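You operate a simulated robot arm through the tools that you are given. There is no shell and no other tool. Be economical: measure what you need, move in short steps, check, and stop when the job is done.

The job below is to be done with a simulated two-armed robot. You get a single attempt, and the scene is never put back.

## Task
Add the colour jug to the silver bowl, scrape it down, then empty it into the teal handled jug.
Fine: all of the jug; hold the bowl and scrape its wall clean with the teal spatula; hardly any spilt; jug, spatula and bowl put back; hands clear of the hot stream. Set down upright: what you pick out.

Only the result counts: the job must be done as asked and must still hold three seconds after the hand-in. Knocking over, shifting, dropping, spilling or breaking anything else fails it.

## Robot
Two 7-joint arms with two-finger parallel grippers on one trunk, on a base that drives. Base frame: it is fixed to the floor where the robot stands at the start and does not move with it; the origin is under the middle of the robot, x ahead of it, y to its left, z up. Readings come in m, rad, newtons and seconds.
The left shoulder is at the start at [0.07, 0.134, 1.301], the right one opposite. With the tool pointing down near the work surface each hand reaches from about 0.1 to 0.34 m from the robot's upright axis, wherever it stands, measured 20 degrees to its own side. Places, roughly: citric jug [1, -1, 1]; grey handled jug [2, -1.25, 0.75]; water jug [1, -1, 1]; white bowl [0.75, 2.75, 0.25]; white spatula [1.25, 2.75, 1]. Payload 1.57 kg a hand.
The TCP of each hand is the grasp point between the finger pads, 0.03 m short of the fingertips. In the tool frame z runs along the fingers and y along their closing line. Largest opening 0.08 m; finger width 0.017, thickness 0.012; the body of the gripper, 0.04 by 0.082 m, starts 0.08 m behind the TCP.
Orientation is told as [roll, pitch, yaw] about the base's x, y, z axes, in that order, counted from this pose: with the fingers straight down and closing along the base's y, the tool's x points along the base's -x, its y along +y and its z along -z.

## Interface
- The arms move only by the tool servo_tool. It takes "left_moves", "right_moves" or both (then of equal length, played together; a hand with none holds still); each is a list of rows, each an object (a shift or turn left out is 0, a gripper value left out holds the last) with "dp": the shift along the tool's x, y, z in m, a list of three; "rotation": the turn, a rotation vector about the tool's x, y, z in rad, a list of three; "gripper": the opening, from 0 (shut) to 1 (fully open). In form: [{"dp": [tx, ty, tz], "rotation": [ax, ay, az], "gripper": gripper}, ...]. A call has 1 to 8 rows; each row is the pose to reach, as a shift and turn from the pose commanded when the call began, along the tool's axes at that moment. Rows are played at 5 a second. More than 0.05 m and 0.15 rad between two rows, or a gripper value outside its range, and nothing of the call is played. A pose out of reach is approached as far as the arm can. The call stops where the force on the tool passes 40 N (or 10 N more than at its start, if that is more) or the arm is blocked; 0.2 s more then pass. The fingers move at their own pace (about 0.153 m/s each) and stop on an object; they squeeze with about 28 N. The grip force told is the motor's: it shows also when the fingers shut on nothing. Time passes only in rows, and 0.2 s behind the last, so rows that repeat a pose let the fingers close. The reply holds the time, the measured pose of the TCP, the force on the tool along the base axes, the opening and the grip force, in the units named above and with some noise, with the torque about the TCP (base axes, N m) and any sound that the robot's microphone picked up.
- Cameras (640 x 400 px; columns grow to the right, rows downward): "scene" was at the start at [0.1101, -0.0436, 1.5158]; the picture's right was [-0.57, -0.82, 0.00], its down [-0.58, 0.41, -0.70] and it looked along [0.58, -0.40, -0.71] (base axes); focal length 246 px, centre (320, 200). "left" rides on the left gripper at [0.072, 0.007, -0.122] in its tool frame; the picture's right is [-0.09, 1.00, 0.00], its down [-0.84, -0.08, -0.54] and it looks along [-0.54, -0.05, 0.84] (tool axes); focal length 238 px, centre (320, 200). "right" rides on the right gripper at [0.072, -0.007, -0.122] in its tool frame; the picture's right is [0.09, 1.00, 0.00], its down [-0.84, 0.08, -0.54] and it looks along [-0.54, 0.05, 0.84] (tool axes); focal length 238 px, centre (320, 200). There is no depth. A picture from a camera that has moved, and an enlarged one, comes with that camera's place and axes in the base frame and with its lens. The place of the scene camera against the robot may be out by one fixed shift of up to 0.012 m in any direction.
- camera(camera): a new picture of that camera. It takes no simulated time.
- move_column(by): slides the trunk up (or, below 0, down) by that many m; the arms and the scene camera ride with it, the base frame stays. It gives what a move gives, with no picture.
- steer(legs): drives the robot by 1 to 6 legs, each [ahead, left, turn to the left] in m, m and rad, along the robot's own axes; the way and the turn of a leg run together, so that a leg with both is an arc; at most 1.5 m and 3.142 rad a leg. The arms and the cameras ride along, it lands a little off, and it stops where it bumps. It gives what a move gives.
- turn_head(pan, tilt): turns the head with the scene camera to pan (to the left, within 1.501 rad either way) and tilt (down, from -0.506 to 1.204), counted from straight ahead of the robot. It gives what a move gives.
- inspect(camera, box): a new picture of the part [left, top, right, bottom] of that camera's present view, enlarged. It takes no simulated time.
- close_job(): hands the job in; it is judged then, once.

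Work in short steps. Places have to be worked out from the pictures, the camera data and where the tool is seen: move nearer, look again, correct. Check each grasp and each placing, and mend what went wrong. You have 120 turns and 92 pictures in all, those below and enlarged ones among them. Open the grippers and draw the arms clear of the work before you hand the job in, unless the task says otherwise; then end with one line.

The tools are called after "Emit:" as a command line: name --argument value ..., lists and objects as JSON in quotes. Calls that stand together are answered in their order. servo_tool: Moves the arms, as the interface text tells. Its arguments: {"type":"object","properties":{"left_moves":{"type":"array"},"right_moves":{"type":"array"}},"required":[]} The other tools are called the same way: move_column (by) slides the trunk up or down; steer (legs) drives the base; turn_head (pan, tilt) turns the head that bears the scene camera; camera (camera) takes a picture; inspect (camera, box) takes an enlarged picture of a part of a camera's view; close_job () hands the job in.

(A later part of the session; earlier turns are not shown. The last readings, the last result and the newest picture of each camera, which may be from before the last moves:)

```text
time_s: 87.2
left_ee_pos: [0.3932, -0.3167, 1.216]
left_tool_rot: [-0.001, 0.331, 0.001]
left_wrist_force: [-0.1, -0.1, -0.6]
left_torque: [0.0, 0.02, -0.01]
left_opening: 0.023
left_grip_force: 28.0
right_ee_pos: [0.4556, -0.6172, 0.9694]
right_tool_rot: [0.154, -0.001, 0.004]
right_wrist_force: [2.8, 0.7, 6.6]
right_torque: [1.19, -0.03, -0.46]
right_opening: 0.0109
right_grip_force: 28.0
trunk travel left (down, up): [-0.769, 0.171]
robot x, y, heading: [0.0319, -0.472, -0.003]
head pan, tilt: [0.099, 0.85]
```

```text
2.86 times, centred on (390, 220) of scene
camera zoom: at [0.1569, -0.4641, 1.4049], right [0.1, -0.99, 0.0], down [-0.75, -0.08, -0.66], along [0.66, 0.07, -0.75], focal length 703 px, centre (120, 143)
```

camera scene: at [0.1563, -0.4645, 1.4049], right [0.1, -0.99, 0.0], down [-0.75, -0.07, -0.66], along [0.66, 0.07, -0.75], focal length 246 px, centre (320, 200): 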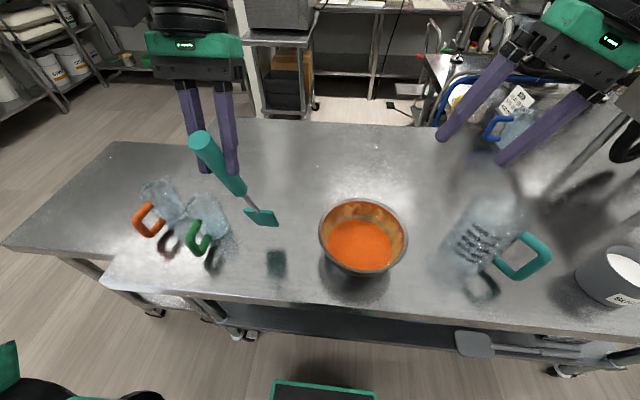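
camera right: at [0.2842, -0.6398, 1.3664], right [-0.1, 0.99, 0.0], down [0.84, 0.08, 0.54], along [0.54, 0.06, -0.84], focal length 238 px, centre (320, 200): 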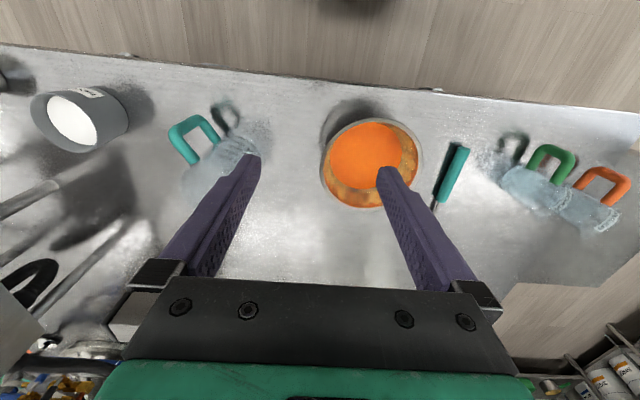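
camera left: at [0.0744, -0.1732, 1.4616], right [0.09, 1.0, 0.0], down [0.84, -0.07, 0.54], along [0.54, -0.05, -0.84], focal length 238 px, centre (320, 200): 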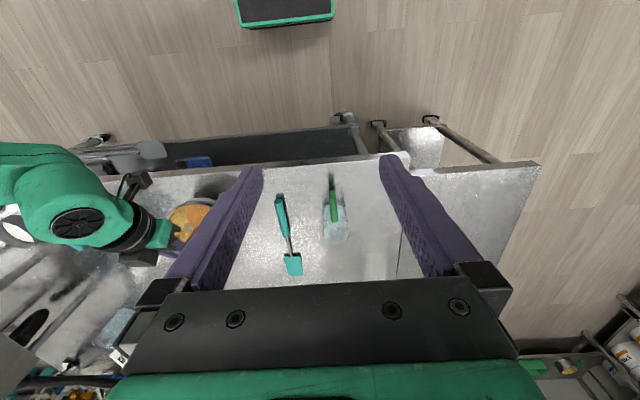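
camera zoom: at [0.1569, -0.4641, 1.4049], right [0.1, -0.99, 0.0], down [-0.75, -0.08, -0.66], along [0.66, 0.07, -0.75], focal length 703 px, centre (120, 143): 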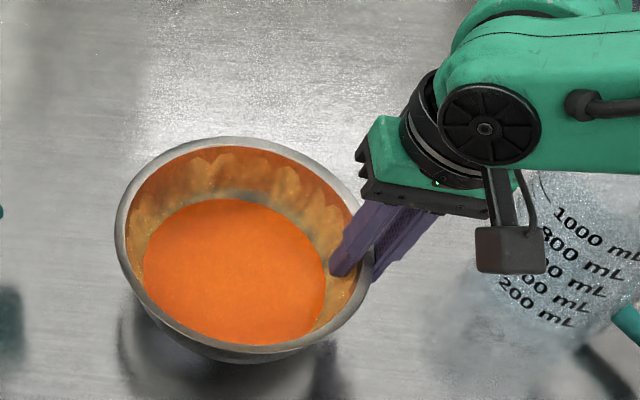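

Bowl is held (11 mm). Now bring the spatula up and over the bowl centre, blade toward the far wall.

Emit:
servo_tool --left_moves '[{"dp": [0.012, 0, -0.035]}, {"dp": [0.024, 0, -0.07]}, {"dp": [0.013, -0.045, -0.073]}, {"dp": [0.002, -0.09, -0.076]}, {"dp": [-0.009, -0.135, -0.08]}, {"dp": [-0.016, -0.18, -0.083]}, {"dp": [-0.0205, -0.211, -0.0852]}, {"dp": [-0.0205, -0.211, -0.0852]}]'

Emit:
inspect --camera "scene" --box '[270, 80, 480, 290]'

```text
time_s: 89.0
left_ee_pos: [0.3988, -0.516, 1.2707]
left_tool_rot: [0.0, 0.33, 0.001]
left_wrist_force: [-0.3, 0.6, -1.4]
left_torque: [0.01, 0.06, 0.02]
left_opening: 0.0233
left_grip_force: 28.6
left hand out of reach, approached as far as the arm can: row 2, 3, 4, 5, 6, 7, 8
right_ee_pos: [0.456, -0.6168, 0.969]
right_tool_rot: [0.148, -0.001, 0.007]
right_wrist_force: [2.8, -4.2, 9.0]
right_torque: [0.99, 0.74, -0.1]
right_opening: 0.0087
right_grip_force: 27.3
trunk travel left (down, up): [-0.769, 0.171]
robot x, y, heading: [0.0379, -0.4773, 0.001]
head pan, tilt: [0.099, 0.85]
```

```text
1.90 times, centred on (375, 185) of scene
camera zoom: at [0.1572, -0.4644, 1.4049], right [0.1, -0.99, 0.0], down [-0.75, -0.07, -0.66], along [0.66, 0.07, -0.75], focal length 469 px, centre (215, 229)
```

zoom: 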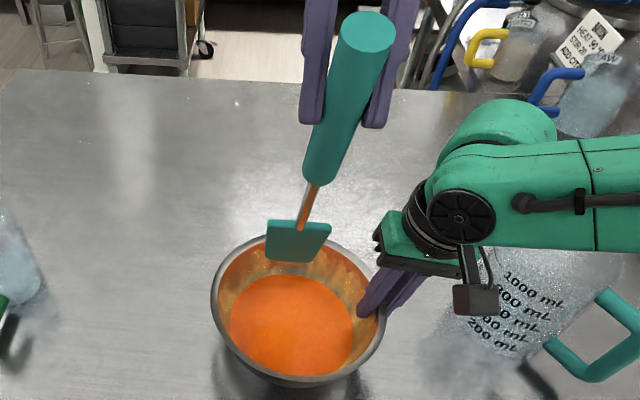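

The left arm is just out of reach from here. I release the bowl, lift the right hand, move the base forward 0.06 and right 0.08, and regrip.

Emit:
servo_tool --right_moves '[{"gripper": 0.3}, {"gripper": 0.6}, {"gripper": 0.6}, {"dp": [0, 0, -0.03]}, {"dp": [0, 0, -0.06]}, {"dp": [0, 0, -0.09]}]' --left_moves '[{"dp": [0, 0, 0]}, {"dp": [0, 0, 0]}, {"dp": [0, 0, 0]}, {"dp": [0.018, 0.027, -0.001]}, {"dp": [0.036, 0.053, -0.002]}, {"dp": [0.054, 0.08, -0.003]}]'

Emit:
steer --legs '[[0.055, -0.08, 0.0]]'

Emit:
servo_tool --right_moves '[{"dp": [0.03, 0.04, 0]}, {"dp": [0.055, 0.079, -0.012]}, {"dp": [0.055, 0.079, -0.012]}]'

Emit:
inspect --camera "scene" --box '[200, 100, 440, 310]'

```text
time_s: 90.4
left_ee_pos: [0.3458, -0.4334, 1.2926]
left_tool_rot: [-0.002, 0.328, 0.001]
left_wrist_force: [-0.5, 0.2, -0.3]
left_torque: [-0.05, -0.03, 0.0]
left_opening: 0.0234
left_grip_force: 27.7
right_ee_pos: [0.4535, -0.6293, 1.0591]
right_tool_rot: [0.15, 0.0, 0.008]
right_wrist_force: [-0.9, -0.3, 0.3]
right_torque: [0.01, -0.03, -0.01]
right_opening: 0.0479
right_grip_force: 0.0
trunk travel left (down, up): [-0.769, 0.171]
robot x, y, heading: [0.0334, -0.4736, -0.0]
head pan, tilt: [0.099, 0.85]
```

```text
time_s: 91.5
left_ee_pos: [0.4008, -0.5124, 1.293]
left_tool_rot: [-0.002, 0.328, -0.001]
left_wrist_force: [0.0, 0.4, -1.1]
left_torque: [0.0, 0.02, 0.0]
left_opening: 0.0232
left_grip_force: 27.5
right_ee_pos: [0.5097, -0.7093, 1.0589]
right_tool_rot: [0.15, -0.002, 0.007]
right_wrist_force: [-0.6, 0.5, 0.4]
right_torque: [0.01, -0.02, 0.0]
right_opening: 0.0482
right_grip_force: 0.1
trunk travel left (down, up): [-0.769, 0.171]
robot x, y, heading: [0.0876, -0.5521, 0.0]
head pan, tilt: [0.099, 0.85]
```

```text
time_s: 92.3
left_ee_pos: [0.4045, -0.5177, 1.2912]
left_tool_rot: [0.001, 0.329, 0.003]
left_wrist_force: [0.7, -0.2, -0.5]
left_torque: [0.0, 0.05, -0.01]
left_opening: 0.0233
left_grip_force: 28.2
right_ee_pos: [0.4543, -0.6375, 1.0806]
right_tool_rot: [0.155, 0.002, 0.006]
right_wrist_force: [-0.2, 0.5, -0.5]
right_torque: [0.01, 0.01, 0.04]
right_opening: 0.048
right_grip_force: 0.1
trunk travel left (down, up): [-0.769, 0.171]
robot x, y, heading: [0.092, -0.5574, 0.002]
head pan, tilt: [0.099, 0.85]
```

```text
1.90 times, centred on (320, 205) of scene
camera zoom: at [0.2132, -0.5475, 1.4047], right [0.1, -0.99, 0.0], down [-0.75, -0.07, -0.66], along [0.66, 0.07, -0.75], focal length 469 px, centre (320, 190)
```

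zoom: 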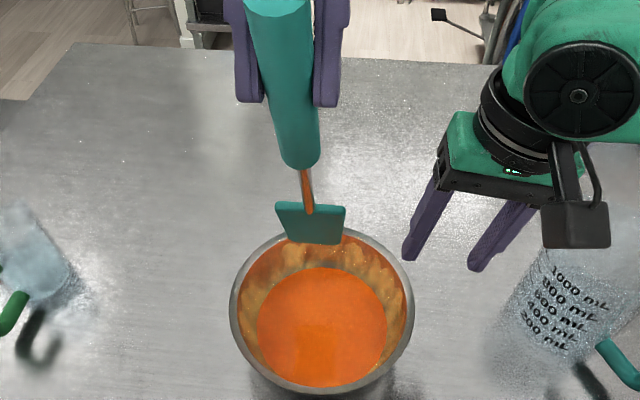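

Teal jug and bowl look unmoved; bowl centre refined to (0.449, −0.526). Regrip the right rim.

Emit:
servo_tool --right_moves '[{"dp": [0.002, 0.004, 0.04]}, {"dp": [0.003, 0.004, 0.08]}, {"dp": [0.003, 0.004, 0.105]}, {"dp": [0.003, 0.004, 0.1135]}, {"dp": [0.003, 0.004, 0.1135], "gripper": 0.3}, {"dp": [0.003, 0.004, 0.1135], "gripper": 0.1}, {"dp": [0.003, 0.004, 0.1135], "gripper": 0.0}, {"dp": [0.003, 0.004, 0.1135], "gripper": 0.0}]'

```text
time_s: 94.2
left_ee_pos: [0.4037, -0.5155, 1.2915]
left_tool_rot: [-0.001, 0.33, 0.002]
left_wrist_force: [-0.7, -0.5, -1.0]
left_torque: [-0.03, 0.02, 0.01]
left_opening: 0.0232
left_grip_force: 28.1
right_ee_pos: [0.452, -0.6148, 0.9692]
right_tool_rot: [0.154, -0.002, 0.008]
right_wrist_force: [3.1, 1.5, 4.7]
right_torque: [1.07, -0.05, -0.5]
right_opening: 0.0094
right_grip_force: 28.1
trunk travel left (down, up): [-0.769, 0.171]
robot x, y, heading: [0.0885, -0.5553, -0.001]
head pan, tilt: [0.099, 0.85]
```

Bowl held again. First test stroke down the far wall with the blade, then look at its effect.

Emit:
servo_tool --left_moves '[{"dp": [-0.0375, -0.01, -0.005]}, {"dp": [-0.0618, -0.01, 0.0354]}, {"dp": [-0.06, -0.01, 0.0487]}, {"dp": [-0.0554, -0.01, 0.063]}, {"dp": [-0.0554, -0.01, 0.063]}, {"dp": [-0.0618, -0.01, 0.0354]}]'

Emit:
inspect --camera "scene" --box '[240, 150, 400, 320]'

```text
time_s: 95.5
left_ee_pos: [0.4519, -0.5247, 1.2376]
left_tool_rot: [0.004, 0.331, 0.003]
left_wrist_force: [0.7, -0.2, -0.9]
left_torque: [0.0, -0.02, 0.04]
left_opening: 0.0235
left_grip_force: 28.2
right_ee_pos: [0.4493, -0.6154, 0.9671]
right_tool_rot: [0.151, 0.002, 0.008]
right_wrist_force: [0.2, 1.2, 4.6]
right_torque: [1.01, 0.34, 0.0]
right_opening: 0.0094
right_grip_force: 27.3
trunk travel left (down, up): [-0.769, 0.171]
robot x, y, heading: [0.092, -0.552, -0.001]
head pan, tilt: [0.099, 0.85]
```

```text
2.35 times, centred on (320, 235) of scene
camera zoom: at [0.2114, -0.5459, 1.4045], right [0.1, -0.99, 0.0], down [-0.75, -0.07, -0.66], along [0.66, 0.07, -0.75], focal length 579 px, centre (320, 118)
```

zoom: 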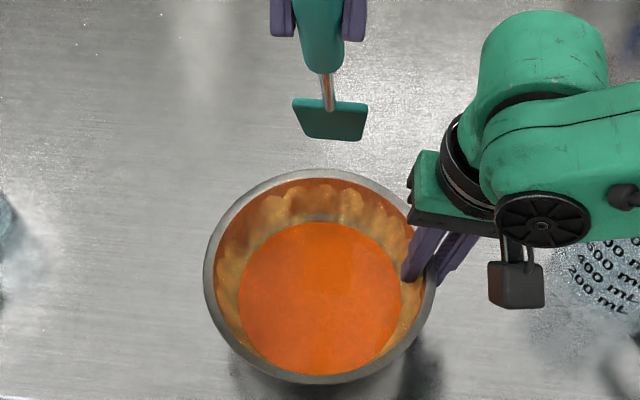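

The blade caught the far rim's top and the spatula pivoted about 7° in the grip (tip now ≈ (0.568, −0.523, 0.966)). I lift it, correct by pitching 0.125 more, and return over the centre.

Emit:
servo_tool --left_moves '[{"dp": [0.0162, 0, -0.0473]}, {"dp": [0.034, -0.001, -0.04], "rotation": [0, 0.06, 0]}, {"dp": [0.0516, -0.001, -0.0303], "rotation": [0, 0.125, 0]}, {"dp": [0.0516, -0.001, -0.0303], "rotation": [0, 0.125, 0]}]'

Emit:
inspect --camera "scene" --box '[240, 100, 440, 300]'

```text
time_s: 96.5
left_ee_pos: [0.4062, -0.5272, 1.2715]
left_tool_rot: [-0.002, 0.453, 0.003]
left_wrist_force: [-0.3, -0.8, -1.1]
left_torque: [-0.03, -0.01, -0.05]
left_opening: 0.0232
left_grip_force: 28.0
left hand out of reach, approached as far as the arm can: row 2, 3, 4
right_ee_pos: [0.4508, -0.6152, 0.9699]
right_tool_rot: [0.151, -0.001, 0.007]
right_wrist_force: [0.4, -0.5, 4.8]
right_torque: [0.84, -0.1, -0.08]
right_opening: 0.009
right_grip_force: 27.3
trunk travel left (down, up): [-0.769, 0.171]
robot x, y, heading: [0.0907, -0.5544, 0.002]
head pan, tilt: [0.099, 0.85]
```

```text
2.00 times, centred on (340, 200) of scene
camera zoom: at [0.2108, -0.5456, 1.4049], right [0.1, -0.99, 0.0], down [-0.75, -0.08, -0.66], along [0.66, 0.07, -0.75], focal length 492 px, centre (280, 200)
```

zoom: 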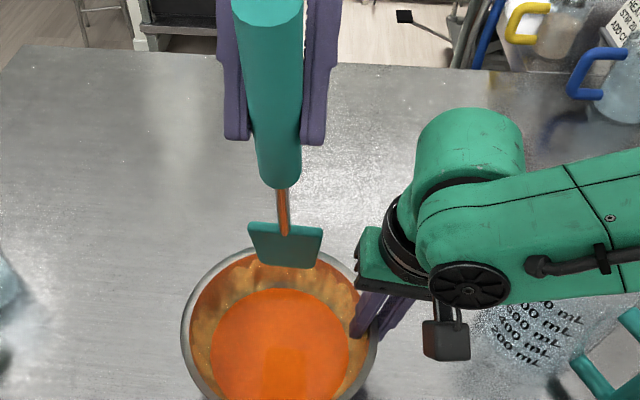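

Tip now ≈ (0.486, −0.527, 0.987), inside the rim as intended. I lower it inside and stroke down the far wall, staying off the rim.

Emit:
servo_tool --left_moves '[{"dp": [-0.0248, 0, 0.0324]}, {"dp": [-0.0482, 0, 0.0098]}, {"dp": [-0.0535, 0, 0.0206]}, {"dp": [-0.0542, 0, 0.0358]}, {"dp": [-0.0542, 0, 0.0358]}]'

Emit:
inspect --camera "scene" --box '[240, 140, 400, 310]'

```text
time_s: 97.8
left_ee_pos: [0.4392, -0.5284, 1.2161]
left_tool_rot: [0.0, 0.453, 0.002]
left_wrist_force: [-0.1, 0.3, -1.1]
left_torque: [-0.03, 0.03, 0.03]
left_opening: 0.0231
left_grip_force: 27.5
right_ee_pos: [0.4505, -0.6143, 0.9694]
right_tool_rot: [0.151, -0.001, 0.006]
right_wrist_force: [0.7, -1.4, 6.0]
right_torque: [0.87, -0.2, -0.06]
right_opening: 0.0091
right_grip_force: 27.2
trunk travel left (down, up): [-0.769, 0.171]
robot x, y, heading: [0.0897, -0.5536, -0.0]
head pan, tilt: [0.099, 0.85]
```

```text
2.35 times, centred on (320, 225) of scene
camera zoom: at [0.2108, -0.5459, 1.405], right [0.1, -0.99, 0.0], down [-0.75, -0.07, -0.66], along [0.66, 0.07, -0.75], focal length 579 px, centre (320, 141)
```

zoom: 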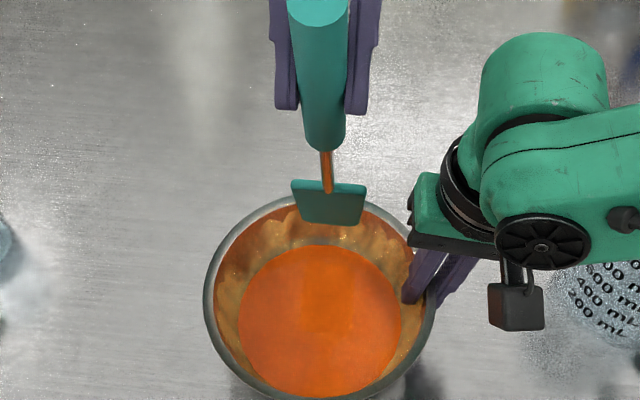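

Inside now with no contact force. Push outward until contact.

Emit:
servo_tool --left_moves '[{"dp": [-0.0045, 0, -0.0022]}, {"dp": [-0.009, 0, -0.0044]}, {"dp": [-0.0126, 0, -0.0062]}, {"dp": [-0.0126, 0, -0.0062]}]'

Emit:
inspect --camera "scene" --box '[260, 180, 380, 300]'

```text
time_s: 98.8
left_ee_pos: [0.4531, -0.5276, 1.2163]
left_tool_rot: [0.0, 0.453, 0.002]
left_wrist_force: [-3.8, -0.9, 3.0]
left_torque: [-0.03, 0.87, -0.04]
left_opening: 0.0232
left_grip_force: 28.6
right_ee_pos: [0.4506, -0.614, 0.9698]
right_tool_rot: [0.153, -0.001, 0.008]
right_wrist_force: [2.2, -0.5, 4.5]
right_torque: [0.91, 0.12, 0.06]
right_opening: 0.0087
right_grip_force: 27.6
trunk travel left (down, up): [-0.769, 0.171]
robot x, y, heading: [0.0895, -0.5562, 0.001]
head pan, tilt: [0.099, 0.85]
```

```text
3.33 times, centred on (320, 240) of scene
camera zoom: at [0.2097, -0.5455, 1.4051], right [0.1, -0.99, 0.0], down [-0.75, -0.08, -0.66], along [0.66, 0.07, -0.75], focal length 820 px, centre (320, 67)
```

zoom: 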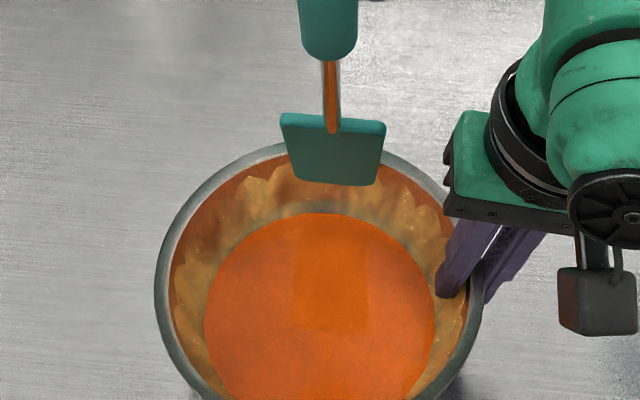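

Light contact (≈5 N) at the far wall. The wall is steep and the liquid lies near z≈0.89, so I sweep leftward by yawing about the centre while zig-zagging up and down the wall.

Emit:
servo_tool --left_moves '[{"dp": [-0.0078, 0, 0.0273]}, {"dp": [0.0071, 0.0007, -0.0166], "rotation": [0.0659, 0, -0.1345]}, {"dp": [-0.0078, 0, 0.0273], "rotation": [0.1318, 0, -0.269]}, {"dp": [0.0075, 0.0022, -0.0164], "rotation": [0.1978, 0, -0.4035]}, {"dp": [-0.008, -0.0006, 0.0273], "rotation": [0.2637, 0, -0.538]}, {"dp": [0.0082, 0.0034, -0.016], "rotation": [0.3296, 0, -0.6725]}, {"dp": [-0.0082, -0.0008, 0.0272], "rotation": [0.3955, 0, -0.807]}, {"dp": [0.0092, 0.0043, -0.0155], "rotation": [0.4615, 0, -0.9415]}]'

Emit:
inspect --camera "scene" --box '[240, 170, 400, 310]'

```text
time_s: 100.5
left_ee_pos: [0.4525, -0.5224, 1.2338]
left_tool_rot: [-0.001, 0.454, 1.053]
left_wrist_force: [-0.2, -0.4, -1.3]
left_torque: [-0.02, -0.03, -0.02]
left_opening: 0.0232
left_grip_force: 27.5
right_ee_pos: [0.452, -0.615, 0.9691]
right_tool_rot: [0.152, -0.002, 0.007]
right_wrist_force: [0.6, -1.3, 5.5]
right_torque: [0.91, -0.18, -0.07]
right_opening: 0.0087
right_grip_force: 27.3
trunk travel left (down, up): [-0.769, 0.171]
robot x, y, heading: [0.0887, -0.5564, 0.001]
head pan, tilt: [0.099, 0.85]
```

```text
2.86 times, centred on (320, 240) of scene
camera zoom: at [0.2102, -0.5454, 1.405], right [0.1, -0.99, 0.0], down [-0.75, -0.08, -0.66], along [0.66, 0.07, -0.75], focal length 703 px, centre (320, 86)
```

zoom: 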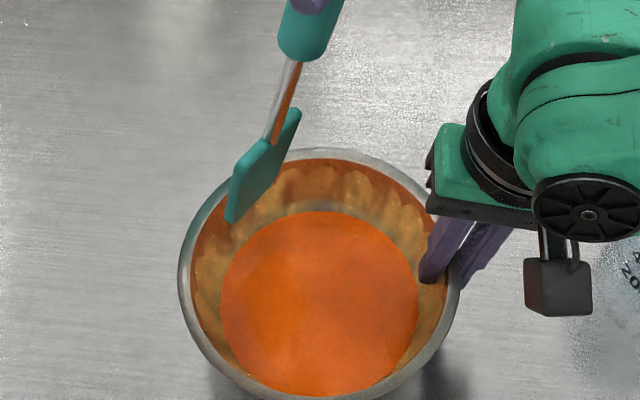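

I zoom in on the far wall to see whether the stroke removed anything.

Emit:
inspect --camera "scene" --box '[270, 210, 370, 272]'

```text
6.40 times, centred on (320, 241) of scene
camera zoom: at [0.2102, -0.5454, 1.405], right [0.1, -0.99, 0.0], down [-0.75, -0.08, -0.66], along [0.66, 0.07, -0.75], focal length 1575 px, centre (320, -62)
```

zoom: 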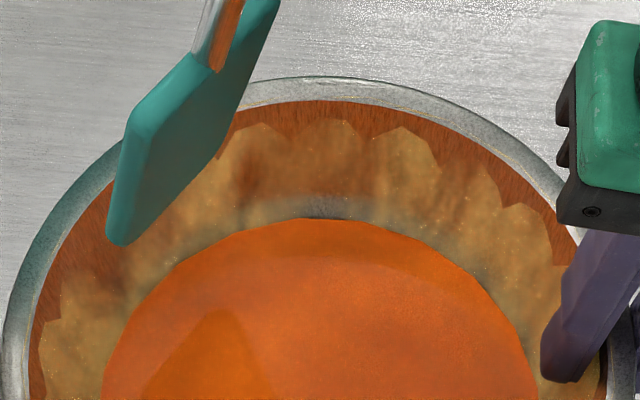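

A faint streak shows it works but contact was too light: wall radius shrinks faster than assumed. I press slightly further out and sweep on to the left with a repeatable zig-zag pattern.

Emit:
servo_tool --left_moves '[{"dp": [-0.0054, 0.0006, 0.0]}, {"dp": [-0.0108, 0.0012, 0.0003]}]'

Emit:
servo_tool --left_moves '[{"dp": [0.0025, 0, 0.0268], "rotation": [0.0658, 0, -0.1345]}, {"dp": [0.0006, 0.0043, 0.0003], "rotation": [0.1316, 0, -0.269]}, {"dp": [0.0025, 0, 0.0268], "rotation": [0.1974, 0, -0.4035]}, {"dp": [0.0023, 0.0082, 0.0011], "rotation": [0.2632, 0, -0.538]}, {"dp": [0.0025, 0, 0.0268], "rotation": [0.329, 0, -0.6725]}, {"dp": [0.0049, 0.0114, 0.0024], "rotation": [0.3948, 0, -0.807]}, {"dp": [0.0025, 0, 0.0268], "rotation": [0.4606, 0, -0.9415]}, {"dp": [0.0083, 0.0135, 0.004], "rotation": [0.5264, 0, -1.076]}]'

Emit:
inspect --camera "scene" --box '[260, 200, 390, 310]'

```text
time_s: 101.2
left_ee_pos: [0.4549, -0.5141, 1.2305]
left_tool_rot: [-0.004, 0.458, 1.048]
left_wrist_force: [-2.2, -3.5, 2.7]
left_torque: [-0.84, 0.49, -0.06]
left_opening: 0.0234
left_grip_force: 28.1
right_ee_pos: [0.4512, -0.6134, 0.9691]
right_tool_rot: [0.154, -0.001, 0.008]
right_wrist_force: [2.5, 3.5, 5.7]
right_torque: [0.84, 0.07, 0.02]
right_opening: 0.0087
right_grip_force: 26.4
trunk travel left (down, up): [-0.769, 0.171]
robot x, y, heading: [0.0895, -0.5585, 0.001]
head pan, tilt: [0.099, 0.85]
```

```text
time_s: 103.0
left_ee_pos: [0.5279, -0.5186, 1.225]
left_tool_rot: [0.008, 0.454, 2.244]
left_wrist_force: [-1.5, -4.4, -0.1]
left_torque: [-1.04, 0.48, 0.2]
left_opening: 0.0248
left_grip_force: 27.7
left hand out of reach, approached as far as the arm can: row 7, 8
right_ee_pos: [0.4517, -0.6146, 0.9694]
right_tool_rot: [0.155, -0.003, 0.005]
right_wrist_force: [2.3, 1.0, 5.6]
right_torque: [0.83, -0.2, -0.1]
right_opening: 0.0085
right_grip_force: 27.6
trunk travel left (down, up): [-0.769, 0.171]
robot x, y, heading: [0.0874, -0.5594, 0.0]
head pan, tilt: [0.099, 0.85]
```

```text
3.64 times, centred on (325, 255) of scene
camera zoom: at [0.2113, -0.5461, 1.4049], right [0.1, -0.99, 0.0], down [-0.75, -0.07, -0.66], along [0.66, 0.07, -0.75], focal length 895 px, centre (302, 0)
```

zoom: 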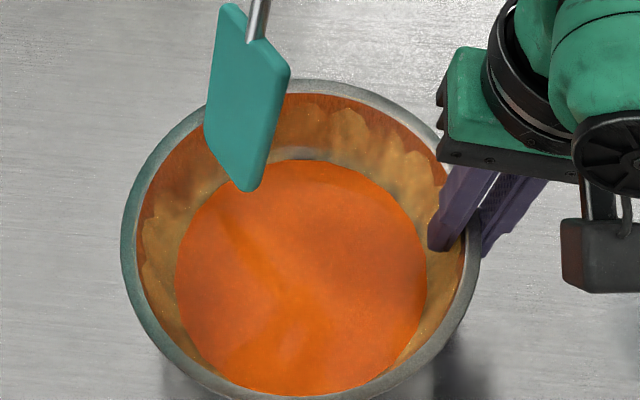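

The left-far section is visibly cleaner; yaw limit is near +2.0 rad. I lift the blade, recentre and yaw back, to do the near half with the blade leaning flush on the wall.

Emit:
servo_tool --left_moves '[{"dp": [0.0132, 0, -0.027]}, {"dp": [0.0264, 0, -0.0539]}, {"dp": [0.0084, 0.033, -0.0627], "rotation": [-0.0658, 0, 0.1345]}, {"dp": [-0.0131, 0.066, -0.0732], "rotation": [-0.1316, 0, 0.269]}, {"dp": [-0.0131, 0.066, -0.0732], "rotation": [-0.1974, 0, 0.4035]}, {"dp": [-0.0131, 0.066, -0.0732], "rotation": [-0.2632, 0, 0.538]}, {"dp": [-0.0131, 0.066, -0.0732], "rotation": [-0.329, 0, 0.6725]}, {"dp": [-0.0131, 0.066, -0.0732], "rotation": [-0.3948, 0, 0.807]}]'

Emit:
servo_tool --left_moves '[{"rotation": [-0.0658, 0, 0.1345]}, {"rotation": [-0.1316, 0, 0.269]}, {"rotation": [-0.1974, 0, 0.4035]}, {"rotation": [-0.2632, 0, 0.538]}, {"rotation": [-0.329, 0, 0.6725]}, {"rotation": [-0.3948, 0, 0.807]}, {"rotation": [-0.4606, 0, 0.9415]}, {"rotation": [-0.5264, 0, 1.076]}]'

Emit:
inspect --camera "scene" --box '[220, 130, 420, 310]'

```text
time_s: 104.8
left_ee_pos: [0.4491, -0.5259, 1.2837]
left_tool_rot: [-0.002, 0.455, 1.344]
left_wrist_force: [0.0, 0.9, -0.7]
left_torque: [-0.01, 0.02, -0.04]
left_opening: 0.023
left_grip_force: 27.9
right_ee_pos: [0.4508, -0.6151, 0.9701]
right_tool_rot: [0.153, 0.002, 0.005]
right_wrist_force: [0.8, -0.3, 5.8]
right_torque: [0.82, -0.25, -0.03]
right_opening: 0.0085
right_grip_force: 27.9
trunk travel left (down, up): [-0.769, 0.171]
robot x, y, heading: [0.0907, -0.5569, 0.002]
head pan, tilt: [0.099, 0.85]
```

```text
time_s: 106.5
left_ee_pos: [0.4427, -0.5254, 1.2722]
left_tool_rot: [-0.004, 0.45, 0.148]
left_wrist_force: [-0.2, 0.5, -1.1]
left_torque: [0.0, 0.0, 0.02]
left_opening: 0.023
left_grip_force: 28.5
left hand out of reach, approached as far as the arm can: row 8
right_ee_pos: [0.4502, -0.6157, 0.9691]
right_tool_rot: [0.152, 0.0, 0.006]
right_wrist_force: [0.1, -2.0, 5.8]
right_torque: [1.0, -0.19, -0.08]
right_opening: 0.0086
right_grip_force: 27.5
trunk travel left (down, up): [-0.769, 0.171]
robot x, y, heading: [0.0889, -0.5551, 0.0]
head pan, tilt: [0.099, 0.85]
```

```text
2.22 times, centred on (320, 220) of scene
camera zoom: at [0.2108, -0.5457, 1.405], right [0.1, -0.99, 0.0], down [-0.75, -0.07, -0.66], along [0.66, 0.07, -0.75], focal length 547 px, centre (320, 156)
```

zoom: 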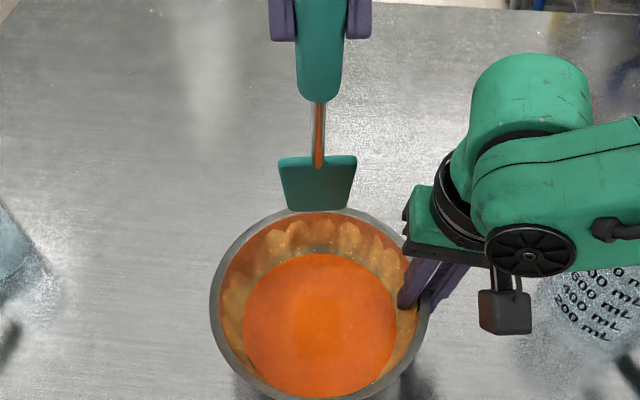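

Zoom once on the bowl interior to judge what has been cleaned so far.

Emit:
inspect --camera "scene" --box '[268, 222, 372, 308]'

```text
4.65 times, centred on (320, 265) of scene
camera zoom: at [0.2108, -0.5457, 1.405], right [0.1, -0.99, 0.0], down [-0.75, -0.07, -0.66], along [0.66, 0.07, -0.75], focal length 1144 px, centre (320, -102)
```

zoom: 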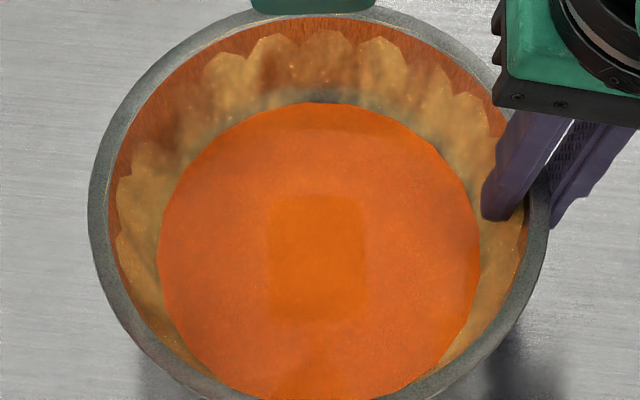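

A full column is clean around φ≈55°, exactly where contact was firm. So I sweep at constant mid-depth with steady light outward pressure, from the right-far side round to the left.

Emit:
servo_tool --left_moves '[{"dp": [-0.011, 0, 0.0225], "rotation": [-0.0627, 0, 0.128]}, {"dp": [-0.0261, -0.0015, 0.0396], "rotation": [-0.1254, 0, 0.256]}, {"dp": [-0.0261, -0.0015, 0.0396], "rotation": [-0.1881, 0, 0.385]}, {"dp": [-0.0261, -0.0015, 0.0396], "rotation": [-0.2508, 0, 0.513]}, {"dp": [-0.0261, -0.0015, 0.0396], "rotation": [-0.3135, 0, 0.641]}, {"dp": [-0.0261, -0.0015, 0.0396], "rotation": [-0.3762, 0, 0.769]}, {"dp": [-0.0261, -0.0015, 0.0396], "rotation": [-0.4386, 0, 0.8987]}, {"dp": [-0.0334, -0.0141, 0.036], "rotation": [-0.4386, 0, 0.8987]}]'

Emit:
servo_tool --left_moves '[{"dp": [0.0002, 0.0022, 0.0001], "rotation": [0.0658, 0, -0.1345]}, {"dp": [0.0006, 0.0044, 0.0003], "rotation": [0.1316, 0, -0.269]}, {"dp": [0.0013, 0.0065, 0.0007], "rotation": [0.1974, 0, -0.4035]}, {"dp": [0.0023, 0.0085, 0.0011], "rotation": [0.2632, 0, -0.538]}, {"dp": [0.0036, 0.0102, 0.0018], "rotation": [0.329, 0, -0.6725]}, {"dp": [0.0051, 0.0118, 0.0025], "rotation": [0.3948, 0, -0.807]}, {"dp": [0.0067, 0.013, 0.0033], "rotation": [0.4606, 0, -0.9415]}, {"dp": [0.0086, 0.014, 0.0042], "rotation": [0.5264, 0, -1.076]}]'

Emit:
servo_tool --left_moves '[{"dp": [0.0002, 0.0022, 0.0001], "rotation": [0.0658, 0, -0.1345]}, {"dp": [0.0006, 0.0044, 0.0003], "rotation": [0.1316, 0, -0.269]}, {"dp": [0.0013, 0.0065, 0.0007], "rotation": [0.1974, 0, -0.4035]}, {"dp": [0.0023, 0.0085, 0.0011], "rotation": [0.2632, 0, -0.538]}, {"dp": [0.0036, 0.0102, 0.0018], "rotation": [0.329, 0, -0.6725]}, {"dp": [0.0051, 0.0118, 0.0025], "rotation": [0.3948, 0, -0.807]}, {"dp": [0.0067, 0.013, 0.0033], "rotation": [0.4606, 0, -0.9415]}, {"dp": [0.0086, 0.014, 0.0042], "rotation": [0.5264, 0, -1.076]}]'

Emit:
inspect --camera "scene" --box '[258, 212, 382, 308]'

```text
time_s: 108.3
left_ee_pos: [0.4589, -0.5371, 1.2252]
left_tool_rot: [0.0, 0.456, -0.852]
left_wrist_force: [-3.4, 2.7, 2.1]
left_torque: [0.71, 0.67, -0.06]
left_opening: 0.0233
left_grip_force: 28.1
right_ee_pos: [0.4521, -0.615, 0.9694]
right_tool_rot: [0.153, 0.001, 0.008]
right_wrist_force: [1.1, -2.9, 4.0]
right_torque: [1.01, -0.02, -0.05]
right_opening: 0.0088
right_grip_force: 27.1
trunk travel left (down, up): [-0.769, 0.171]
robot x, y, heading: [0.0902, -0.5564, 0.007]
head pan, tilt: [0.099, 0.85]
```

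```text
time_s: 110.2
left_ee_pos: [0.4633, -0.5205, 1.2245]
left_tool_rot: [-0.002, 0.454, 0.351]
left_wrist_force: [-2.2, -0.1, 0.2]
left_torque: [-0.04, 0.45, -0.03]
left_opening: 0.0233
left_grip_force: 28.0
right_ee_pos: [0.4515, -0.6152, 0.97]
right_tool_rot: [0.153, -0.001, 0.006]
right_wrist_force: [1.0, -1.0, 3.8]
right_torque: [0.87, -0.06, -0.07]
right_opening: 0.0086
right_grip_force: 27.0
trunk travel left (down, up): [-0.769, 0.171]
robot x, y, heading: [0.0901, -0.555, -0.003]
head pan, tilt: [0.099, 0.85]
```

```text
time_s: 112.0
left_ee_pos: [0.4501, -0.5107, 1.2244]
left_tool_rot: [-0.001, 0.457, 1.546]
left_wrist_force: [0.3, 0.3, -0.9]
left_torque: [0.0, 0.02, -0.03]
left_opening: 0.0233
left_grip_force: 27.9
right_ee_pos: [0.4515, -0.6144, 0.9694]
right_tool_rot: [0.152, -0.002, 0.006]
right_wrist_force: [0.6, -1.6, 4.6]
right_torque: [0.89, -0.14, -0.11]
right_opening: 0.0084
right_grip_force: 27.3
trunk travel left (down, up): [-0.769, 0.171]
robot x, y, heading: [0.09, -0.5556, -0.0]
head pan, tilt: [0.099, 0.85]
```

```text
4.17 times, centred on (320, 260) of scene
camera zoom: at [0.2106, -0.5455, 1.405], right [0.1, -0.99, 0.0], down [-0.75, -0.07, -0.66], along [0.66, 0.07, -0.75], focal length 1025 px, centre (320, -50)
```

zoom: 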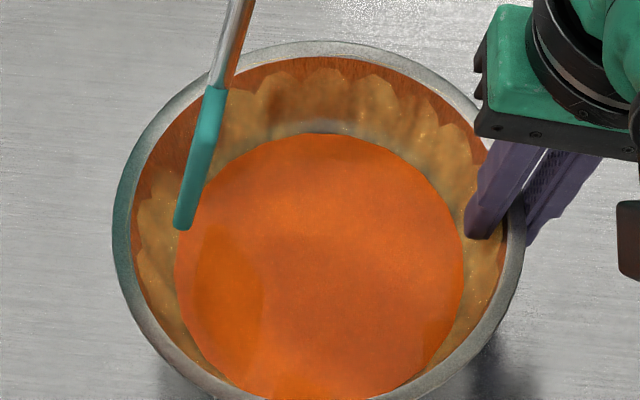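

Radial pressing just pivots the spatula about the grip axis. A stiffer way is to scrape with the blade's side edge (force along the gripper's closing axis), with the hand rolled outward to match the wall slope. I lift out and reorient for the left wall.

Emit:
servo_tool --left_moves '[{"dp": [0.011, 0, -0.0225], "rotation": [-0.0658, 0, 0.1345]}, {"dp": [0.022, 0, -0.045], "rotation": [-0.1316, 0, 0.269]}, {"dp": [0.022, 0, -0.045], "rotation": [-0.1974, 0, 0.4035]}, {"dp": [0.022, 0, -0.045], "rotation": [-0.2632, 0, 0.538]}, {"dp": [0.022, 0, -0.045], "rotation": [-0.329, 0, 0.6725]}, {"dp": [0.022, 0, -0.045], "rotation": [-0.3948, 0, 0.807]}, {"dp": [0.022, 0, -0.045], "rotation": [-0.4606, 0, 0.9415]}, {"dp": [0.022, 0, -0.045], "rotation": [-0.5264, 0, 1.076]}]'

Emit:
servo_tool --left_moves '[{"dp": [0.0022, 0.0225, 0.0011], "rotation": [-0.0505, 0, 0.1035]}, {"dp": [0.0045, 0.045, 0.0022], "rotation": [-0.101, 0, 0.207]}, {"dp": [0.0067, 0.0676, 0.0033], "rotation": [-0.1515, 0, 0.3105]}, {"dp": [0.0067, 0.0676, 0.0033], "rotation": [-0.1515, 0, 0.3105]}]'

Emit:
servo_tool --left_moves '[{"dp": [0.0075, 0.0237, 0.0052], "rotation": [0.1287, 0, 0.063]}, {"dp": [0.015, 0.0473, 0.0103], "rotation": [0.2573, 0, 0.126]}, {"dp": [0.0225, 0.071, 0.0155], "rotation": [0.386, 0, 0.189]}, {"dp": [0.0225, 0.071, 0.0155], "rotation": [0.386, 0, 0.189]}]'

Emit:
inspect --camera "scene" --box '[200, 110, 400, 310]'

```text
time_s: 113.8
left_ee_pos: [0.4495, -0.5115, 1.275]
left_tool_rot: [-0.004, 0.455, 0.346]
left_wrist_force: [0.4, 0.1, -1.9]
left_torque: [-0.01, 0.03, 0.0]
left_opening: 0.0234
left_grip_force: 28.3
right_ee_pos: [0.4515, -0.615, 0.9696]
right_tool_rot: [0.154, -0.002, 0.007]
right_wrist_force: [0.4, -1.4, 7.4]
right_torque: [1.04, -0.12, -0.05]
right_opening: 0.0084
right_grip_force: 27.6
trunk travel left (down, up): [-0.769, 0.171]
robot x, y, heading: [0.0857, -0.5582, 0.001]
head pan, tilt: [0.099, 0.85]
```

```text
time_s: 114.8
left_ee_pos: [0.4173, -0.4529, 1.2576]
left_tool_rot: [-0.004, 0.451, 0.001]
left_wrist_force: [-0.3, -0.2, -0.1]
left_torque: [0.02, 0.04, 0.01]
left_opening: 0.0233
left_grip_force: 27.6
left hand out of reach, approached as far as the arm can: row 2, 3, 4
right_ee_pos: [0.4505, -0.6134, 0.9689]
right_tool_rot: [0.152, 0.0, 0.007]
right_wrist_force: [1.1, -0.1, 6.8]
right_torque: [0.93, -0.13, -0.09]
right_opening: 0.0084
right_grip_force: 26.9
trunk travel left (down, up): [-0.769, 0.171]
robot x, y, heading: [0.0928, -0.5562, -0.002]
head pan, tilt: [0.099, 0.85]
```

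```text
time_s: 115.8
left_ee_pos: [0.3899, -0.3813, 1.2556]
left_tool_rot: [-0.476, 0.411, -0.199]
left_wrist_force: [-0.4, 0.3, -0.5]
left_torque: [0.02, 0.02, -0.03]
left_opening: 0.0231
left_grip_force: 28.0
right_ee_pos: [0.4503, -0.6147, 0.9685]
right_tool_rot: [0.153, 0.0, 0.009]
right_wrist_force: [-0.8, 0.7, 5.6]
right_torque: [1.04, -0.05, 0.03]
right_opening: 0.0085
right_grip_force: 27.5
trunk travel left (down, up): [-0.769, 0.171]
robot x, y, heading: [0.0945, -0.5563, 0.002]
head pan, tilt: [0.099, 0.85]
```

```text
2.00 times, centred on (300, 210) of scene
camera zoom: at [0.2112, -0.5457, 1.4049], right [0.1, -0.99, 0.0], down [-0.75, -0.07, -0.66], along [0.66, 0.07, -0.75], focal length 492 px, centre (360, 180)
```

zoom: 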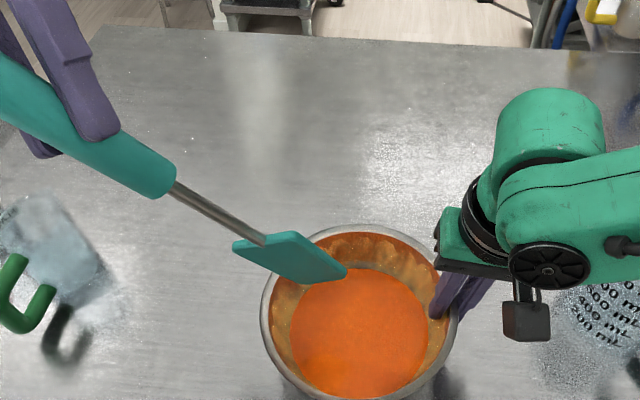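

Blade is poised over the left part of the bowl. Lower it and press the side edge outward against the left wall.

Emit:
servo_tool --left_moves '[{"dp": [-0.013, 0.0136, 0.0266]}, {"dp": [-0.0259, 0.0271, 0.0531]}, {"dp": [-0.0237, 0.038, 0.0485]}, {"dp": [-0.0223, 0.0453, 0.0455]}, {"dp": [-0.0214, 0.0498, 0.0436]}, {"dp": [-0.0214, 0.0498, 0.0436]}]'

Emit:
inspect --camera "scene" --box '[230, 180, 400, 310]'

```text
time_s: 117.2
left_ee_pos: [0.3901, -0.3552, 1.1902]
left_tool_rot: [-0.473, 0.409, -0.199]
left_wrist_force: [1.6, -4.2, 2.1]
left_torque: [-1.07, -0.24, -0.05]
left_opening: 0.0247
left_grip_force: 27.7
right_ee_pos: [0.4513, -0.6149, 0.9701]
right_tool_rot: [0.152, -0.001, 0.007]
right_wrist_force: [0.2, 4.7, 6.6]
right_torque: [1.06, -0.11, -0.08]
right_opening: 0.0083
right_grip_force: 27.3
trunk travel left (down, up): [-0.769, 0.171]
robot x, y, heading: [0.0922, -0.5537, 0.003]
head pan, tilt: [0.099, 0.85]
```

```text
3.08 times, centred on (315, 245) of scene
camera zoom: at [0.2107, -0.545, 1.405], right [0.1, -0.99, 0.0], down [-0.75, -0.08, -0.66], along [0.66, 0.07, -0.75], focal length 757 px, centre (335, 62)
```

zoom: 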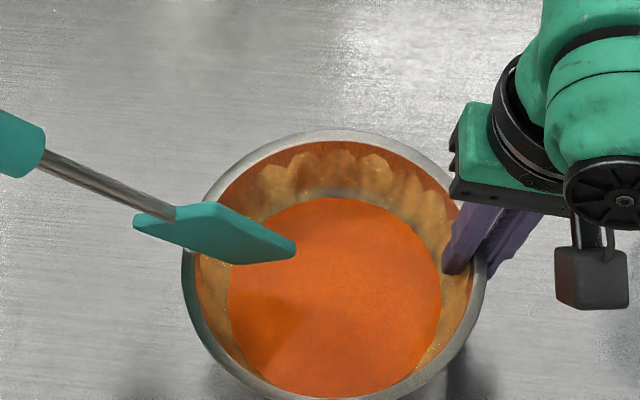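

The blade lies over the rim (lean too strong). I reduce the roll to −0.33 so its edge matches the wall, press lightly, and sweep from the left wall round to the near wall.

Emit:
servo_tool --left_moves '[{"dp": [0.0028, -0.0217, -0.0059]}, {"dp": [0.0057, -0.0434, -0.0118], "rotation": [-0.09, 0, -0.044]}, {"dp": [-0.0041, -0.0397, 0.0085], "rotation": [-0.09, 0, -0.044]}, {"dp": [-0.0025, -0.0315, 0.0051], "rotation": [-0.09, 0, -0.044]}, {"dp": [-0.0025, -0.0315, 0.0051], "rotation": [-0.09, 0, -0.044]}]'

Emit:
servo_tool --left_moves '[{"dp": [0.0168, -0.0094, 0.0118], "rotation": [0.062, -0.0485, -0.1275]}, {"dp": [0.0317, -0.0216, 0.0237], "rotation": [0.124, -0.097, -0.255]}, {"dp": [0.0443, -0.0362, 0.0354], "rotation": [0.186, -0.1455, -0.3825]}, {"dp": [0.0543, -0.0531, 0.0466], "rotation": [0.248, -0.194, -0.51]}, {"dp": [0.0615, -0.0717, 0.0573], "rotation": [0.31, -0.2425, -0.6375]}, {"dp": [0.0658, -0.0917, 0.067], "rotation": [0.372, -0.291, -0.765]}, {"dp": [0.067, -0.1125, 0.0755], "rotation": [0.434, -0.3395, -0.8925]}, {"dp": [0.0652, -0.1339, 0.0827], "rotation": [0.496, -0.388, -1.02]}]'

Emit:
inspect --camera "scene" --box '[240, 200, 390, 310]'

```text
time_s: 118.3
left_ee_pos: [0.3895, -0.3878, 1.1982]
left_tool_rot: [-0.366, 0.426, -0.152]
left_wrist_force: [0.1, -2.5, 0.7]
left_torque: [-0.72, -0.22, -0.09]
left_opening: 0.0236
left_grip_force: 28.0
right_ee_pos: [0.451, -0.6145, 0.9701]
right_tool_rot: [0.153, -0.002, 0.008]
right_wrist_force: [0.0, 1.1, 7.6]
right_torque: [0.93, -0.06, -0.06]
right_opening: 0.008
right_grip_force: 27.1
trunk travel left (down, up): [-0.769, 0.171]
robot x, y, heading: [0.0917, -0.5558, -0.001]
head pan, tilt: [0.099, 0.85]
```

```text
time_s: 120.2
left_ee_pos: [0.3035, -0.5359, 1.2175]
left_tool_rot: [-0.354, 0.443, 1.06]
left_wrist_force: [0.0, -0.1, 0.2]
left_torque: [0.02, 0.01, 0.01]
left_opening: 0.0236
left_grip_force: 27.6
left hand out of reach, approached as far as the arm can: row 6, 7, 8
right_ee_pos: [0.4479, -0.6151, 0.9702]
right_tool_rot: [0.152, -0.005, 0.008]
right_wrist_force: [-0.9, -1.6, 7.0]
right_torque: [1.04, -0.01, -0.03]
right_opening: 0.0083
right_grip_force: 26.7
trunk travel left (down, up): [-0.769, 0.171]
robot x, y, heading: [0.089, -0.5573, 0.004]
head pan, tilt: [0.099, 0.85]
```

```text
3.64 times, centred on (315, 255) of scene
camera zoom: at [0.2066, -0.546, 1.4055], right [0.1, -1.0, 0.0], down [-0.74, -0.07, -0.67], along [0.66, 0.06, -0.75], focal length 895 px, centre (338, 0)
```

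zoom: 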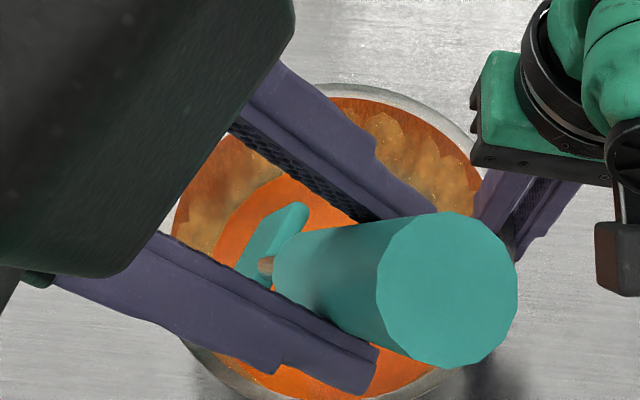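

I lift the blade out a bit to see the left wall.

Emit:
servo_tool --left_moves '[{"dp": [0.0145, -0.0113, -0.0298]}, {"dp": [0.029, -0.0226, -0.0595]}]'

Emit:
servo_tool --left_moves '[{"rotation": [-0.062, 0.0485, 0.1275]}, {"rotation": [-0.124, 0.097, 0.255]}, {"rotation": [-0.186, 0.1455, 0.3825]}, {"rotation": [-0.248, 0.194, 0.51]}, {"rotation": [-0.31, 0.2425, 0.6375]}, {"rotation": [-0.372, 0.291, 0.765]}, {"rotation": [-0.434, 0.3395, 0.8925]}, {"rotation": [-0.496, 0.388, 1.02]}]'

Emit:
inspect --camera "scene" --box '[230, 170, 390, 310]'

```text
time_s: 120.8
left_ee_pos: [0.3082, -0.5347, 1.2867]
left_tool_rot: [-0.344, 0.432, 1.061]
left_wrist_force: [-0.1, -1.0, -0.9]
left_torque: [-0.01, 0.0, 0.0]
left_opening: 0.0233
left_grip_force: 27.7
right_ee_pos: [0.4505, -0.615, 0.9693]
right_tool_rot: [0.15, -0.001, 0.007]
right_wrist_force: [-0.2, -2.0, 6.8]
right_torque: [0.95, 0.07, 0.01]
right_opening: 0.0082
right_grip_force: 26.9
trunk travel left (down, up): [-0.769, 0.171]
robot x, y, heading: [0.0894, -0.554, 0.002]
head pan, tilt: [0.099, 0.85]
```

```text
time_s: 122.5
left_ee_pos: [0.305, -0.5359, 1.2864]
left_tool_rot: [-0.365, 0.427, -0.157]
left_wrist_force: [0.5, 3.4, 1.2]
left_torque: [0.93, -0.24, 0.54]
left_opening: 0.0279
left_grip_force: 28.0
right_ee_pos: [0.452, -0.616, 0.9689]
right_tool_rot: [0.153, -0.001, 0.006]
right_wrist_force: [0.0, -5.6, 3.1]
right_torque: [1.13, -0.07, 0.11]
right_opening: 0.0083
right_grip_force: 27.0
trunk travel left (down, up): [-0.769, 0.171]
robot x, y, heading: [0.0852, -0.5531, 0.004]
head pan, tilt: [0.099, 0.85]
```

```text
2.86 times, centred on (310, 240) of scene
camera zoom: at [0.2114, -0.546, 1.4049], right [0.1, -0.99, 0.0], down [-0.75, -0.07, -0.66], along [0.66, 0.07, -0.75], focal length 703 px, centre (349, 86)
```

zoom: 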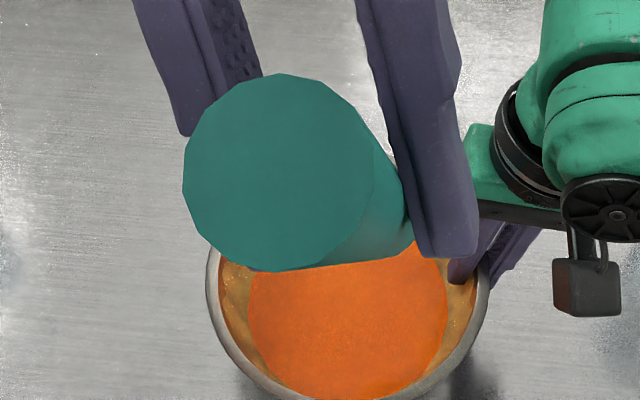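

The blade bumped the right hand; I move the left hand away to the left and look at spatula and bowl.

Emit:
servo_tool --left_moves '[{"dp": [0.006, 0.038, -0.012]}, {"dp": [0.011, 0.076, -0.023]}, {"dp": [0.017, 0.1135, -0.035]}, {"dp": [0.023, 0.151, -0.047]}, {"dp": [0.023, 0.151, -0.047]}]'

Emit:
camera --camera "scene"

Emit:
inspect --camera "scene" --box '[268, 222, 372, 308]'

```text
time_s: 123.8
left_ee_pos: [0.3305, -0.4092, 1.2547]
left_tool_rot: [-0.366, 0.426, -0.155]
left_wrist_force: [-0.5, -0.6, 0.0]
left_torque: [0.04, 0.06, 0.02]
left_opening: 0.0236
left_grip_force: 28.2
left hand out of reach, approached as far as the arm can: row 3, 4, 5
right_ee_pos: [0.4515, -0.6143, 0.9684]
right_tool_rot: [0.154, 0.001, 0.01]
right_wrist_force: [-0.7, -0.8, 6.1]
right_torque: [0.97, 0.01, -0.03]
right_opening: 0.0082
right_grip_force: 26.8
trunk travel left (down, up): [-0.769, 0.171]
robot x, y, heading: [0.0906, -0.5549, 0.002]
head pan, tilt: [0.099, 0.85]
```

```text
24 pictures are left
camera scene: at [0.211, -0.546, 1.4049], right [0.1, -0.99, 0.0], down [-0.75, -0.07, -0.66], along [0.66, 0.07, -0.75], focal length 246 px, centre (320, 200)
```

scene: 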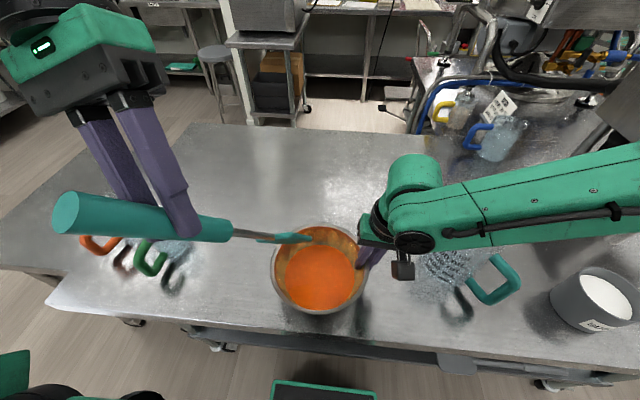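

```text
4.65 times, centred on (320, 265) of scene
camera zoom: at [0.211, -0.546, 1.4049], right [0.1, -0.99, 0.0], down [-0.75, -0.07, -0.66], along [0.66, 0.07, -0.75], focal length 1144 px, centre (320, -102)
```

zoom: 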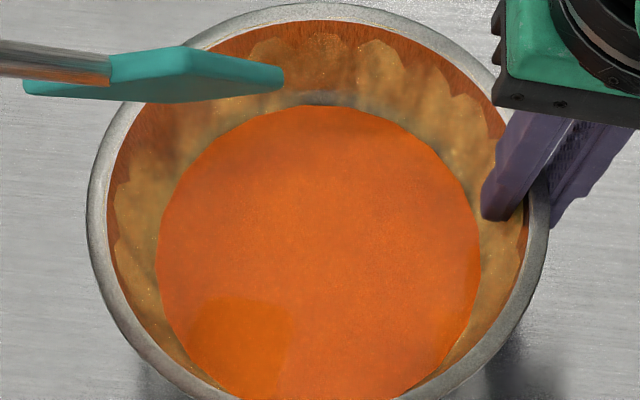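

Only strokes that go down the wall with real contact clean it. I unroll the hand, set the blade lean to match the near wall (flush mode), and yaw so it faces the near-left wall.

Emit:
servo_tool --left_moves '[{"dp": [-0.01, 0.0036, -0.0078], "rotation": [-0.0742, 0.02, -0.0361]}, {"dp": [-0.02, 0.0072, -0.0157], "rotation": [-0.1484, 0.04, -0.0722]}, {"dp": [-0.031, 0.0108, -0.0235], "rotation": [-0.2225, 0.06, -0.1083]}, {"dp": [-0.041, 0.0145, -0.0314], "rotation": [-0.2967, 0.08, -0.1444]}, {"dp": [-0.041, 0.0145, -0.0314], "rotation": [-0.2967, 0.08, -0.1444]}]'

Emit:
servo_tool --left_moves '[{"rotation": [-0.0699, 0, 0.1184]}, {"rotation": [-0.1397, 0, 0.2368]}, {"rotation": [-0.2096, 0, 0.3552]}, {"rotation": [-0.2794, 0, 0.4736]}, {"rotation": [-0.3493, 0, 0.592]}, {"rotation": [-0.4191, 0, 0.7103]}, {"rotation": [-0.489, 0, 0.8287]}, {"rotation": [-0.5588, 0, 0.9471]}]'

Emit:
inspect --camera "scene" --box '[200, 120, 400, 310]'

```text
time_s: 125.0
left_ee_pos: [0.3876, -0.3957, 1.2288]
left_tool_rot: [-0.002, 0.529, -0.011]
left_wrist_force: [-0.7, -0.2, -0.3]
left_torque: [0.02, 0.03, 0.03]
left_opening: 0.0234
left_grip_force: 28.5
left hand out of reach, approached as far as the arm can: row 1, 2, 3, 4, 5
right_ee_pos: [0.4517, -0.6143, 0.9697]
right_tool_rot: [0.152, 0.0, 0.007]
right_wrist_force: [0.0, -1.2, 5.7]
right_torque: [0.86, -0.01, -0.04]
right_opening: 0.0081
right_grip_force: 27.3
trunk travel left (down, up): [-0.769, 0.171]
robot x, y, heading: [0.0913, -0.5562, 0.004]
head pan, tilt: [0.099, 0.85]
```

```text
time_s: 126.8
left_ee_pos: [0.3864, -0.3965, 1.2273]
left_tool_rot: [0.0, 0.532, -1.111]
left_wrist_force: [0.2, 0.2, -0.7]
left_torque: [0.0, 0.02, 0.03]
left_opening: 0.0234
left_grip_force: 27.8
right_ee_pos: [0.4517, -0.6149, 0.9692]
right_tool_rot: [0.152, -0.002, 0.005]
right_wrist_force: [1.3, -0.7, 5.7]
right_torque: [0.93, -0.02, -0.06]
right_opening: 0.0083
right_grip_force: 27.6
trunk travel left (down, up): [-0.769, 0.171]
robot x, y, heading: [0.0888, -0.5545, 0.0]
head pan, tilt: [0.099, 0.85]
```

```text
2.11 times, centred on (300, 215) of scene
camera zoom: at [0.2107, -0.5454, 1.405], right [0.1, -0.99, 0.0], down [-0.75, -0.08, -0.66], along [0.66, 0.07, -0.75], focal length 518 px, centre (362, 168)
```

zoom: 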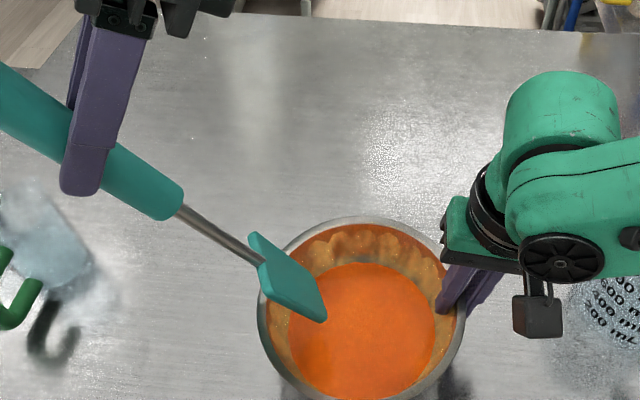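

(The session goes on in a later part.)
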